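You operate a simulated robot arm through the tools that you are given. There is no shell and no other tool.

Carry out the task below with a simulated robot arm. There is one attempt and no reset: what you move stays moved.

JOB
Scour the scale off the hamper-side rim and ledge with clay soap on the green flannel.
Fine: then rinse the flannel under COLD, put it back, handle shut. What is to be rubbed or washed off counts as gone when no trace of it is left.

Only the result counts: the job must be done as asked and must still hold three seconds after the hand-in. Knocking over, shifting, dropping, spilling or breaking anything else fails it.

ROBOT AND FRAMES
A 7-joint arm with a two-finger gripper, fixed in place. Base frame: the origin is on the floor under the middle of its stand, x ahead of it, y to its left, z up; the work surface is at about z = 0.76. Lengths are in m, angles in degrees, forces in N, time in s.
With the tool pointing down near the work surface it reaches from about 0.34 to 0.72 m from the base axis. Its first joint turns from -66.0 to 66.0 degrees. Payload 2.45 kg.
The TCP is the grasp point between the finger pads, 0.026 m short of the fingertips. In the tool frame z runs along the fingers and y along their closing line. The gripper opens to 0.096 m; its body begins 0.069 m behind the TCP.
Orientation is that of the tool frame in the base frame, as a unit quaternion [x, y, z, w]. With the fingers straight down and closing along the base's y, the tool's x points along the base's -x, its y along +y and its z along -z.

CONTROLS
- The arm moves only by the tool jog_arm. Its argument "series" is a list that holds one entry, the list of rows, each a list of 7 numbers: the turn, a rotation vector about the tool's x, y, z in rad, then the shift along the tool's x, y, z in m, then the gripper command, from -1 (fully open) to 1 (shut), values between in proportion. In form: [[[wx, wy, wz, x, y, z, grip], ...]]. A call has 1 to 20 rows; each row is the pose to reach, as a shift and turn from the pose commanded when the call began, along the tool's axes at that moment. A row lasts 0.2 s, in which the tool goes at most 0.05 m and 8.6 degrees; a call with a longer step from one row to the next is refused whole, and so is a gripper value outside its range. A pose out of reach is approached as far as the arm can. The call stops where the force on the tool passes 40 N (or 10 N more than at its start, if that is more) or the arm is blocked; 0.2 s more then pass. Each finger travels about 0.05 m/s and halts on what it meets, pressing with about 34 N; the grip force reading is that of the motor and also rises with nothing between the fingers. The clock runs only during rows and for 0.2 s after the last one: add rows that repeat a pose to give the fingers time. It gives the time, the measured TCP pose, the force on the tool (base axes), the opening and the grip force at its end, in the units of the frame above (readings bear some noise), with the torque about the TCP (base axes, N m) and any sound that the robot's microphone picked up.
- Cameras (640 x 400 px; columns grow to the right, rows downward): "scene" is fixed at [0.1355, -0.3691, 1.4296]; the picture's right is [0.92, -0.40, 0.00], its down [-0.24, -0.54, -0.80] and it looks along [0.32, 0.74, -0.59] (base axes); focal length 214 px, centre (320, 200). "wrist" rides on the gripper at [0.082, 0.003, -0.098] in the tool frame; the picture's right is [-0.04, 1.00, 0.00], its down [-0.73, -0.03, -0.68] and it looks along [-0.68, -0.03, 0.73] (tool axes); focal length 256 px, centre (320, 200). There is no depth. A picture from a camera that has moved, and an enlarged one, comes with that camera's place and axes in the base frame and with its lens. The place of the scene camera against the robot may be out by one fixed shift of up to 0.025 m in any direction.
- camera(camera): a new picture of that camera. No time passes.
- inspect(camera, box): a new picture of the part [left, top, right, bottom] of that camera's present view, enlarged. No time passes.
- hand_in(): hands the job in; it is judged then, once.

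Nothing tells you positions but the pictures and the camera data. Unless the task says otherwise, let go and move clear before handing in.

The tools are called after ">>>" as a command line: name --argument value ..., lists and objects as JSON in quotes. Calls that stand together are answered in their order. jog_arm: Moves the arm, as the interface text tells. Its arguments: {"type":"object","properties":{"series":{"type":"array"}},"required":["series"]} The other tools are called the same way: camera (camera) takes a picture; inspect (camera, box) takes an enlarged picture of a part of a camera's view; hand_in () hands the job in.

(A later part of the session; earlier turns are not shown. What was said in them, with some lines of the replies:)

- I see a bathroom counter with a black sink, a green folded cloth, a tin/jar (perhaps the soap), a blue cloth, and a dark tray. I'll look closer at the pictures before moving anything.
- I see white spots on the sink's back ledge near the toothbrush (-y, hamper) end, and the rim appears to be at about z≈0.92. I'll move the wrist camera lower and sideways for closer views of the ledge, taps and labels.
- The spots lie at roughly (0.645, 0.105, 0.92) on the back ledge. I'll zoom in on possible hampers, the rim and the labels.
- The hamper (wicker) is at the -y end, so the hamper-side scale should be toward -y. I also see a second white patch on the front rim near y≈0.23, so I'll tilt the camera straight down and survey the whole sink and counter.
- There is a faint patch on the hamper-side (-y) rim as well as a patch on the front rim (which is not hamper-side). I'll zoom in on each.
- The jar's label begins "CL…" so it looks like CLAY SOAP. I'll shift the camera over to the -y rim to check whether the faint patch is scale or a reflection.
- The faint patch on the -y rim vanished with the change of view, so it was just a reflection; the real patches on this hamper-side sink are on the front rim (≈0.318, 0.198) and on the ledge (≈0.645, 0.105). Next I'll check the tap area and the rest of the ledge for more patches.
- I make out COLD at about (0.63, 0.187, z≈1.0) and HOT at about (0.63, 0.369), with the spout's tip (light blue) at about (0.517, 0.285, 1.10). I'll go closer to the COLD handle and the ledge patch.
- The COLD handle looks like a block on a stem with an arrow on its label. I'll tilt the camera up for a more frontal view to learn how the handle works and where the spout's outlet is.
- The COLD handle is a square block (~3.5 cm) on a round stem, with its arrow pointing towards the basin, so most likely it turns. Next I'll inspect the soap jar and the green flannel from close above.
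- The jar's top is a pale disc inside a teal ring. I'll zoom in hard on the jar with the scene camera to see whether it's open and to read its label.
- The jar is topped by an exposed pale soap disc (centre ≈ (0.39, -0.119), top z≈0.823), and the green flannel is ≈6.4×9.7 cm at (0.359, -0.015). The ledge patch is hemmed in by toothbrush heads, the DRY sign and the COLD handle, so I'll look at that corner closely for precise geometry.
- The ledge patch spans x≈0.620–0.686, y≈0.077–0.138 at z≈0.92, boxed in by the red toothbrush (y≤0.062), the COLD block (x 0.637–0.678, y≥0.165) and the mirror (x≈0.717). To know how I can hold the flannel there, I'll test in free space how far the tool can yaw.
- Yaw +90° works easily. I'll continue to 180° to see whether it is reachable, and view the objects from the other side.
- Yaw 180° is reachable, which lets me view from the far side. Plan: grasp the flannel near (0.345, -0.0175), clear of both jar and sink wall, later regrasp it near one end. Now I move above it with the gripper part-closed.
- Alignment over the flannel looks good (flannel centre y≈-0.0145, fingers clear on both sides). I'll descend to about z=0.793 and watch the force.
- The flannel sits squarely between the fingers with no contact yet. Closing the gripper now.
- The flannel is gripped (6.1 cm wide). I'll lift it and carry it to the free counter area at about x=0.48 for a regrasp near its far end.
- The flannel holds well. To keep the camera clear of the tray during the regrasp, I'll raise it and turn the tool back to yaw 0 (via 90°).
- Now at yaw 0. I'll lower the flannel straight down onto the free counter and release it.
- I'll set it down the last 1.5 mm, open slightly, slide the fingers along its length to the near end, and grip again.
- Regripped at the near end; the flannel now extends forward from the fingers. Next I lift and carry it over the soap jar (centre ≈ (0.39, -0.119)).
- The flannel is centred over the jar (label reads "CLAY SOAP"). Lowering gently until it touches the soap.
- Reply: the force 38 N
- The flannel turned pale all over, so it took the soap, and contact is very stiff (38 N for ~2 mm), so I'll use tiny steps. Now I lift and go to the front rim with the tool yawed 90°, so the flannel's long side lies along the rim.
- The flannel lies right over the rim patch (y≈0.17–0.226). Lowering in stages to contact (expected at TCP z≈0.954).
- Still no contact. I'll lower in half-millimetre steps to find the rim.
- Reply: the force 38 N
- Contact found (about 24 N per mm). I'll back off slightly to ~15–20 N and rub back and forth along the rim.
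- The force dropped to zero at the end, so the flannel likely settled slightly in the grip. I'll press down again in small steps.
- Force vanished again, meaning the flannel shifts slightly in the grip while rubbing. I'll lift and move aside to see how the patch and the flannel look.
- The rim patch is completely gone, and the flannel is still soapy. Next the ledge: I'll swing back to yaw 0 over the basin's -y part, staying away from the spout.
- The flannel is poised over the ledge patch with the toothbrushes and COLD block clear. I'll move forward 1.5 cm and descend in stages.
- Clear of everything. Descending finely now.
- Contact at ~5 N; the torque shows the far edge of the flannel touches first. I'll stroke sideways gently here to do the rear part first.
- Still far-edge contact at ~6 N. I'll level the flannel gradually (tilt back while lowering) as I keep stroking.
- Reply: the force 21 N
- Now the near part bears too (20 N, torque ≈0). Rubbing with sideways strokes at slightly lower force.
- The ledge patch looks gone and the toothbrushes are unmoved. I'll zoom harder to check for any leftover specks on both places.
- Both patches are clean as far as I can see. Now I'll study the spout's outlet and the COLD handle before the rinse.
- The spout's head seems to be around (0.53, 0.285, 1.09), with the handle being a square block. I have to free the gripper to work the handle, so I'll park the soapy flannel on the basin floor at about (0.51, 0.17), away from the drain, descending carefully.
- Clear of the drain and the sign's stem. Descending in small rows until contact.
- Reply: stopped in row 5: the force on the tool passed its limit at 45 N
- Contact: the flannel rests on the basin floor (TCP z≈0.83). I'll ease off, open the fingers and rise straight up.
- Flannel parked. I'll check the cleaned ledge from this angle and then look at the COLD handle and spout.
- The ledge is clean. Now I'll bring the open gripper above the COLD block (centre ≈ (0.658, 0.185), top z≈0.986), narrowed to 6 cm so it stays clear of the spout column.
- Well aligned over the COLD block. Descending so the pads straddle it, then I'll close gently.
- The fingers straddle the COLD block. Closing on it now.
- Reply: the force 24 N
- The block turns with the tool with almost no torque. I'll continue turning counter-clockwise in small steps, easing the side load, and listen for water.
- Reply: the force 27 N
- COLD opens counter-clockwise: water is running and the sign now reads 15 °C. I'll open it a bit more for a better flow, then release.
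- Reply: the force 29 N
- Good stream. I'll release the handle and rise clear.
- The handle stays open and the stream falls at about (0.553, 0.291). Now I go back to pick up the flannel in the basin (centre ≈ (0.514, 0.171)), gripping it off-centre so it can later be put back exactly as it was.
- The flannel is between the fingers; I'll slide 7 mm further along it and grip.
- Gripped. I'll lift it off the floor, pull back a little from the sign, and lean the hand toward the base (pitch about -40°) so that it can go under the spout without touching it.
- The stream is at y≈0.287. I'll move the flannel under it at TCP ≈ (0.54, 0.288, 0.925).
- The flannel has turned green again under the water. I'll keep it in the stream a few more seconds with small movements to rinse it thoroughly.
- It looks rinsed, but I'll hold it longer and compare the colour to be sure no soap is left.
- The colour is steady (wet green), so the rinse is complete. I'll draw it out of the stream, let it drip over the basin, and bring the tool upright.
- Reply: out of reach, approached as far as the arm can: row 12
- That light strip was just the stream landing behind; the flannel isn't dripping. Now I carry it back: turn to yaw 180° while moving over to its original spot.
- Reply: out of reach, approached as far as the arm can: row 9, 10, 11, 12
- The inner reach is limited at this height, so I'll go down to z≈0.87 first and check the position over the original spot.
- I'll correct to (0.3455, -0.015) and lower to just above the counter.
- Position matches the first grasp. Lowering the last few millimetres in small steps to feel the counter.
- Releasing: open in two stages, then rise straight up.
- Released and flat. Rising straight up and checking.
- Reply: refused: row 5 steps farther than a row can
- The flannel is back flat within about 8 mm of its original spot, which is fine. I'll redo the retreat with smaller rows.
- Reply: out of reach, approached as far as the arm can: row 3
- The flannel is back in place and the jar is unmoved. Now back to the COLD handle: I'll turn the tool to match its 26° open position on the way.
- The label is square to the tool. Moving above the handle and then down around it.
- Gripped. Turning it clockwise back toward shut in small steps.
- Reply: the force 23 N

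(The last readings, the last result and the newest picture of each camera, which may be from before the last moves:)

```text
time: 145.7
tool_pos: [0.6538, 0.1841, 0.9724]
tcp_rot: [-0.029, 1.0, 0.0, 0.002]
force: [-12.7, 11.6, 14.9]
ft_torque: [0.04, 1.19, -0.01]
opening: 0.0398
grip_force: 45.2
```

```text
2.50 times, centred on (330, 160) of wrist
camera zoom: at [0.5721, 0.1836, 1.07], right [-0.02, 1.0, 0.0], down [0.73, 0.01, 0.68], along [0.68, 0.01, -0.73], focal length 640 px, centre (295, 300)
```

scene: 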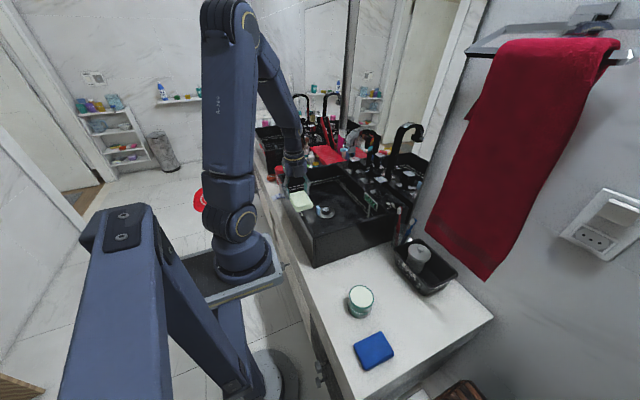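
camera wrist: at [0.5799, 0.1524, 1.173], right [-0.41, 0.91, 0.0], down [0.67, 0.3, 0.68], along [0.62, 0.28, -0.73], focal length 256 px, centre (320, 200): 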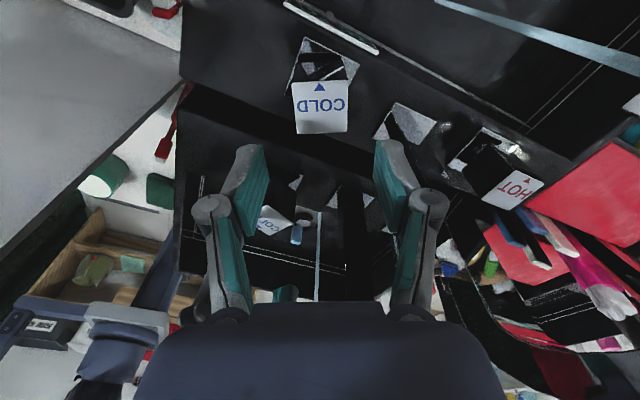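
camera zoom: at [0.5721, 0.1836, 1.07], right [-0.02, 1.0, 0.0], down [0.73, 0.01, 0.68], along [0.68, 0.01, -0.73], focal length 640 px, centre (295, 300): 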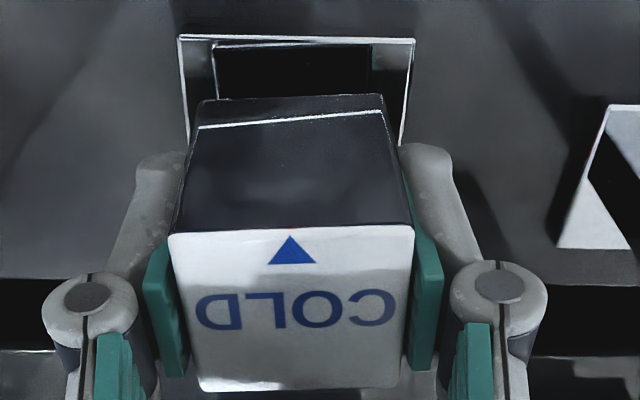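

The sign reads DRY again, so the water is off; about 3° remain. I'll turn the rest to the original straight position and feel for the stop.

>>> jog_arm --series '[[[0, 0, 0.03, 0, 0, 0, 1], [0, 0, 0.058, 0, 0, 0, 1], [0, 0, 0.058, 0, 0, 0, 1]]]'

>>> jog_arm --series '[[[0, 0, 0.01, 0, 0, 0, 1], [0, 0, 0.01, 0, 0, 0, 1]]]'

>>> inspect --camera "wrist" --box '[260, 80, 400, 240]'

```text
time: 146.5
tool_pos: [0.6541, 0.1851, 0.9735]
tcp_rot: [0.0, 1.0, 0.001, 0.002]
force: [-16.4, 10.3, 9.0]
ft_torque: [0.34, -0.2, -0.04]
opening: 0.0395
grip_force: 44.8
```

```text
time: 147.1
tool_pos: [0.6536, 0.1863, 0.9726]
tcp_rot: [0.004, 1.0, 0.001, 0.002]
force: [-18.0, 8.9, 9.8]
ft_torque: [0.3, 0.05, 0.58]
opening: 0.0398
grip_force: 44.8
```

```text
2.50 times, centred on (330, 160) of wrist
camera zoom: at [0.5723, 0.189, 1.07], right [0.05, 1.0, 0.0], down [0.73, -0.04, 0.68], along [0.68, -0.03, -0.73], focal length 640 px, centre (295, 300)
```

zoom: 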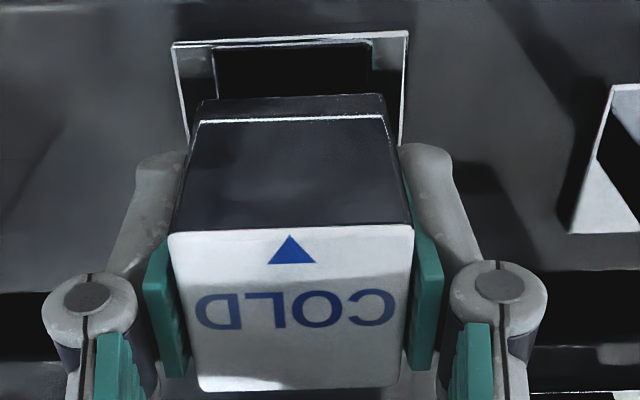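

The handle is against its stop (torque rose to 0.58 N·m), so it is fully shut. I'll release and rise clear.

>>> jog_arm --series '[[[0, 0, 0, 0, 0, 0, -0.25], [0, 0, 0, 0, 0, 0, -0.25], [0, 0, 0, 0, 0, 0, -0.25], [0, 0, 0, 0, 0, -0.03, -0.25], [0, 0, 0, 0, 0, -0.07, -0.25], [0, 0, 0, 0, 0, -0.1, -0.25], [0, 0, 0, 0.04, 0, -0.12, -0.25], [0, 0, 0, 0.09, -0.01, -0.12, -0.25], [0, 0, 0, 0.14, -0.02, -0.12, -0.25], [0, 0, 0, 0.18, -0.03, -0.12, -0.25], [0, 0, 0, 0.21, -0.03, -0.12, -0.25], [0, 0, 0, 0.21, -0.03, -0.12, -0.25]]]'

>>> camera --camera "wrist"

>>> camera --camera "scene"

>>> inspect --camera "wrist" --box '[230, 130, 430, 290]'

>>> inspect --camera "scene" --box '[360, 160, 420, 220]'

```text
refused: row 8 steps farther than a row can; nothing moved
```

```text
taken
camera wrist: at [0.5723, 0.189, 1.07], right [0.05, 1.0, 0.0], down [0.73, -0.04, 0.68], along [0.68, -0.03, -0.73], focal length 256 px, centre (320, 200)
```

wrist: 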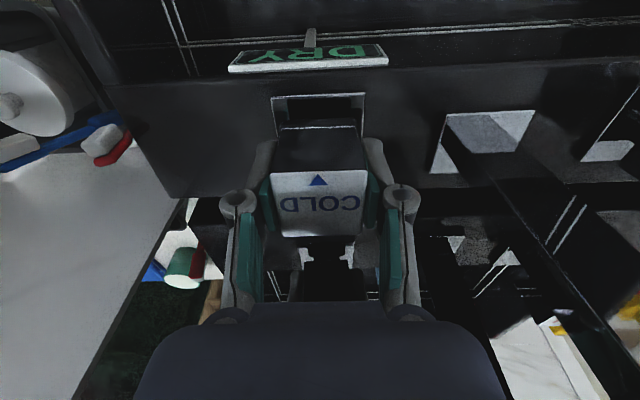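

```text
taken
```

scene: 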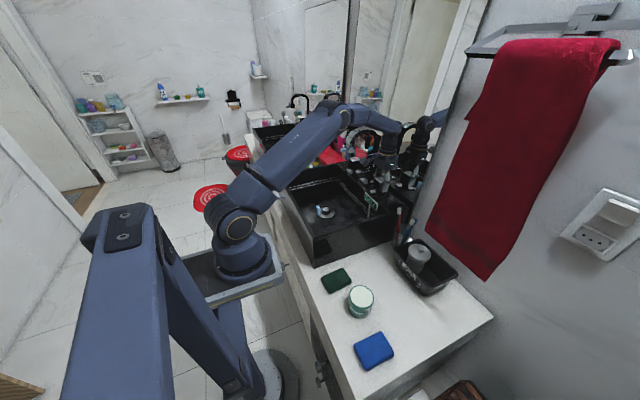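

```text
2.50 times, centred on (330, 210) of wrist
camera zoom: at [0.5723, 0.189, 1.07], right [0.05, 1.0, 0.0], down [0.73, -0.04, 0.68], along [0.68, -0.03, -0.73], focal length 640 px, centre (295, 175)
```

zoom: 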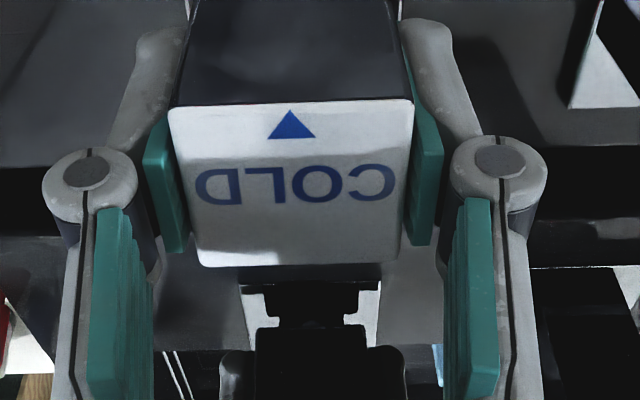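

```text
6.67 times, centred on (390, 190) of scene
camera zoom: at [0.1348, -0.3689, 1.4297], right [0.92, -0.4, 0.0], down [-0.24, -0.54, -0.8], along [0.32, 0.74, -0.59], focal length 1430 px, centre (-147, 267)
```

zoom: 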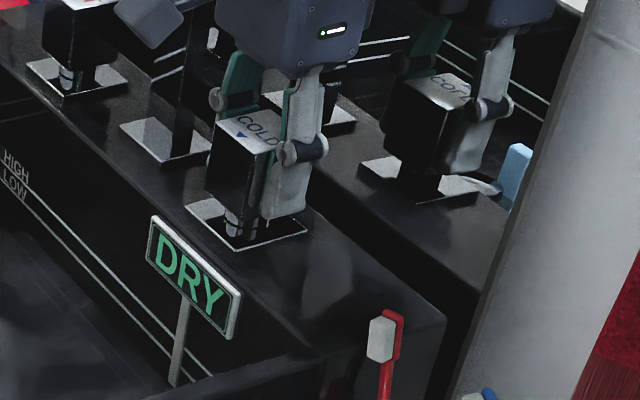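

The handle is straight and the sign says DRY. I'll redo the release and retreat with shorter rows.

>>> jog_arm --series '[[[0, 0, 0, 0, 0, 0, -0.25], [0, 0, 0, 0, 0, 0, -0.25], [0, 0, 0, 0, 0, 0, -0.25], [0, 0, 0, 0, 0, -0.03, -0.25], [0, 0, 0, 0, 0, -0.07, -0.25], [0, 0, 0, 0, 0, -0.1, -0.25], [0, 0, 0, 0.04, 0, -0.12, -0.25], [0, 0, 0, 0.08, -0.01, -0.12, -0.25], [0, 0, 0, 0.12, -0.02, -0.12, -0.25], [0, 0, 0, 0.16, -0.03, -0.12, -0.25], [0, 0, 0, 0.2, -0.03, -0.12, -0.25], [0, 0, 0, 0.2, -0.03, -0.12, -0.25]]]'

>>> camera --camera "wrist"

>>> inspect --camera "wrist" --box '[230, 150, 430, 290]'

>>> inspect --camera "scene" --box '[280, 120, 440, 250]'

>>> inspect --camera "scene" --box '[370, 180, 420, 220]'

```text
time: 149.7
tool_pos: [0.4553, 0.1544, 1.0921]
tcp_rot: [0.004, 1.0, 0.001, 0.001]
force: [0.0, 0.1, -0.1]
ft_torque: [-0.01, 0.0, 0.02]
opening: 0.0598
grip_force: 0.1
```

```text
taken
camera wrist: at [0.3732, 0.1578, 1.1891], right [0.05, 1.0, 0.0], down [0.73, -0.04, 0.68], along [0.68, -0.03, -0.73], focal length 256 px, centre (320, 200)
```

wrist: 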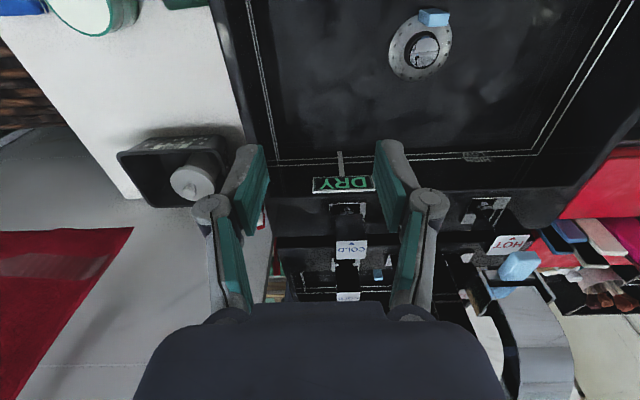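

```text
2.86 times, centred on (330, 220) of wrist
camera zoom: at [0.3732, 0.1578, 1.1891], right [0.05, 1.0, 0.0], down [0.73, -0.04, 0.68], along [0.68, -0.03, -0.73], focal length 731 px, centre (291, 143)
```

zoom: 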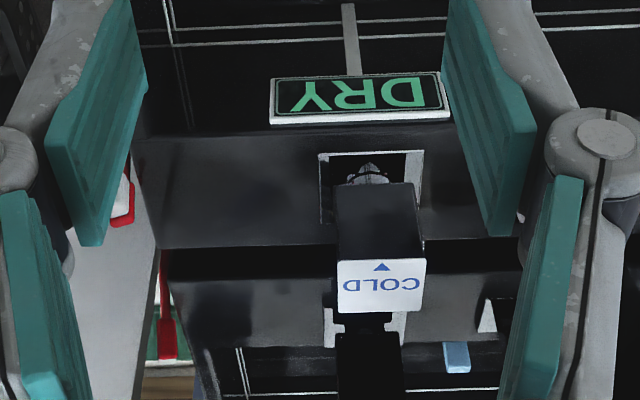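

```text
3.08 times, centred on (360, 185) of scene
camera zoom: at [0.1354, -0.3691, 1.4296], right [0.92, -0.4, 0.0], down [-0.24, -0.54, -0.8], along [0.32, 0.74, -0.59], focal length 660 px, centre (197, 246)
```

zoom: 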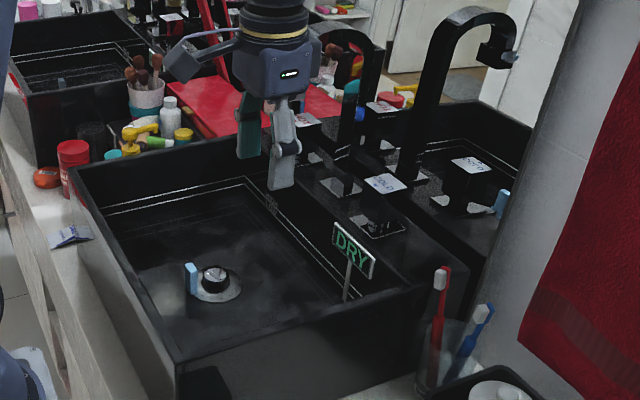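

```text
10.00 times, centred on (395, 200) of scene
camera zoom: at [0.1354, -0.3691, 1.4296], right [0.92, -0.4, 0.0], down [-0.24, -0.54, -0.8], along [0.32, 0.74, -0.59], focal length 2145 px, centre (-430, 200)
```

zoom: 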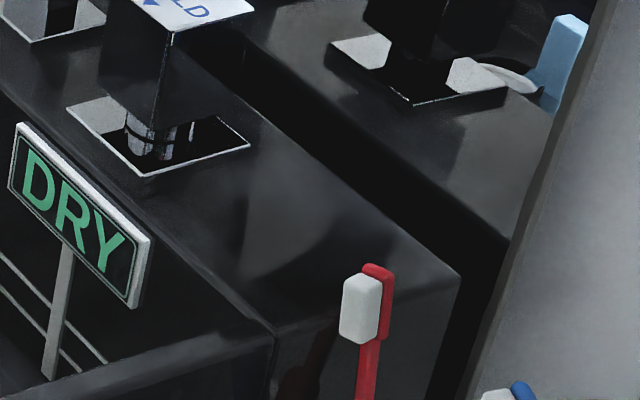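

Water is off, the handle is straight, and the ledge looks clean. Before handing in I'll double-check the front rim and the whole hamper-side (-y) rim closely from above.

>>> jog_arm --series '[[[0, 0.125, 0, 0, -0.02, 0, -0.25], [0, 0.25, 0, 0, -0.04, 0, -0.25], [0, 0.375, 0, 0, -0.055, 0, -0.25], [0, 0.5, 0, 0, -0.055, 0, -0.25], [0, 0.625, 0, 0, -0.055, 0, -0.25], [0, 0.75, 0, 0, -0.055, 0, -0.25], [0, 0.75, 0, 0, -0.055, 0, -0.25]]]'

>>> camera --camera "wrist"

>>> inspect --camera "wrist" --box '[270, 60, 340, 180]'

>>> inspect --camera "wrist" --box '[270, 170, 340, 290]'

>>> inspect --camera "wrist" --box '[340, 60, 460, 130]'

```text
time: 151.3
tool_pos: [0.4524, 0.1012, 1.0906]
tcp_rot: [0.004, 0.931, 0.004, -0.365]
force: [0.5, -0.5, -0.3]
ft_torque: [0.01, -0.02, 0.01]
opening: 0.0602
grip_force: 0.0
```

```text
taken
camera wrist: at [0.4604, 0.1038, 1.2185], right [0.04, 1.0, -0.03], down [1.0, -0.04, 0.0], along [0.0, -0.03, -1.0], focal length 256 px, centre (320, 200)
```

wrist: 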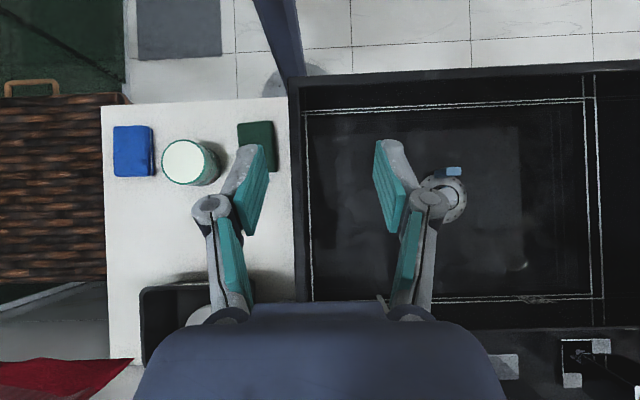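

```text
3.33 times, centred on (305, 120) of wrist
camera zoom: at [0.4604, 0.1038, 1.2185], right [0.04, 1.0, -0.03], down [1.0, -0.04, 0.0], along [0.0, -0.03, -1.0], focal length 853 px, centre (370, 467)
```

zoom: 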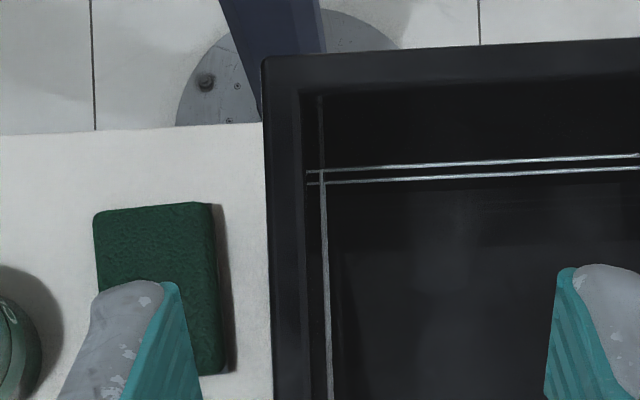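

```text
3.33 times, centred on (305, 230) of wrist
camera zoom: at [0.4604, 0.1038, 1.2185], right [0.04, 1.0, -0.03], down [1.0, -0.04, 0.0], along [0.0, -0.03, -1.0], focal length 853 px, centre (370, 100)
```

zoom: 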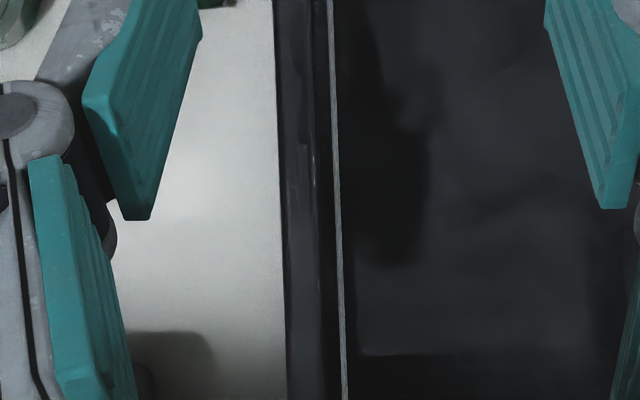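

```text
5.33 times, centred on (400, 95) of wrist
camera zoom: at [0.4604, 0.1038, 1.2185], right [0.04, 1.0, -0.03], down [1.0, -0.04, 0.0], along [0.0, -0.03, -1.0], focal length 1365 px, centre (-107, 760)
```

zoom: 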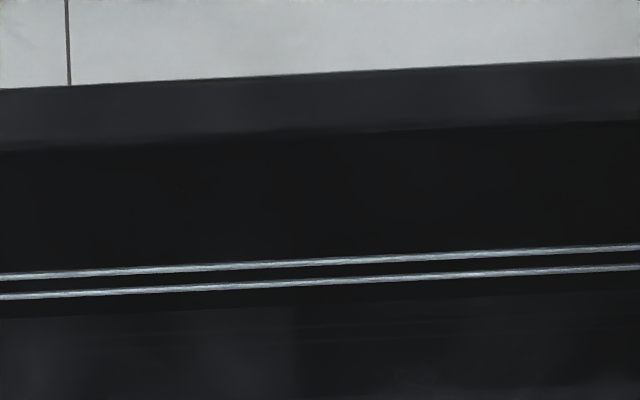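

>>> inspect --camera "scene" --box '[280, 140, 400, 230]'

>>> inspect --camera "scene" --box '[300, 230, 500, 390]'

```text
4.44 times, centred on (340, 185) of scene
camera zoom: at [0.1355, -0.3691, 1.4296], right [0.92, -0.4, 0.0], down [-0.24, -0.54, -0.8], along [0.32, 0.74, -0.59], focal length 953 px, centre (231, 267)
```

zoom: 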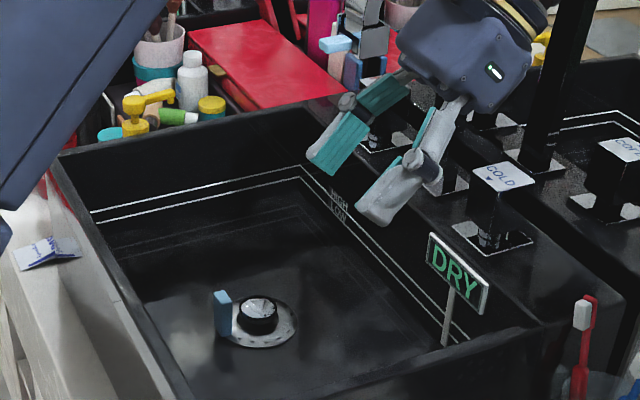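

```text
2.50 times, centred on (400, 310) of scene
camera zoom: at [0.1355, -0.3691, 1.4296], right [0.92, -0.4, 0.0], down [-0.24, -0.54, -0.8], along [0.32, 0.74, -0.59], focal length 536 px, centre (120, -75)
```

zoom: 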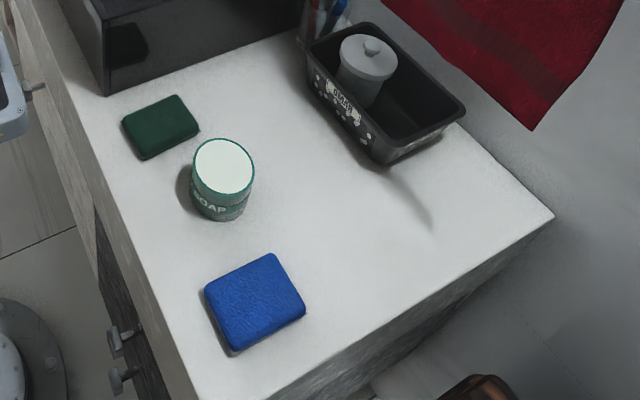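

The pictures show no scale left on the rim or the ledge. The flannel is rinsed and back in its place, the COLD handle is against its stop with the sign reading DRY, and nothing else appears moved. The gripper is empty and clear, so I'm handing in.

>>> hand_in

```text
The job is handed in.
```

I scoured the scale off the hamper-side sink's rim and ledge with clay soap on the green flannel, and the job is handed in. The last pictures show no scale left on either spot.

- **What counted as hamper-side:** I took it to mean the sink nearest the hamper. The scale there was on the front rim and on the end of the ledge beside COLD. The rim facing the hamper had no scale, only a reflection.
- **Flannel:** I rinsed it under COLD (the sign showed 15 °C) until its green colour held steady. It lies flat about 8 mm from its original spot and is still wet, so it looks darker.
- **Handle:** COLD is turned fully back against its stop, the water is off, and the sign reads DRY again.
- **Other items:** The soap jar, toothbrushes, tray and blue flannel look unmoved. The gripper is empty and clear.
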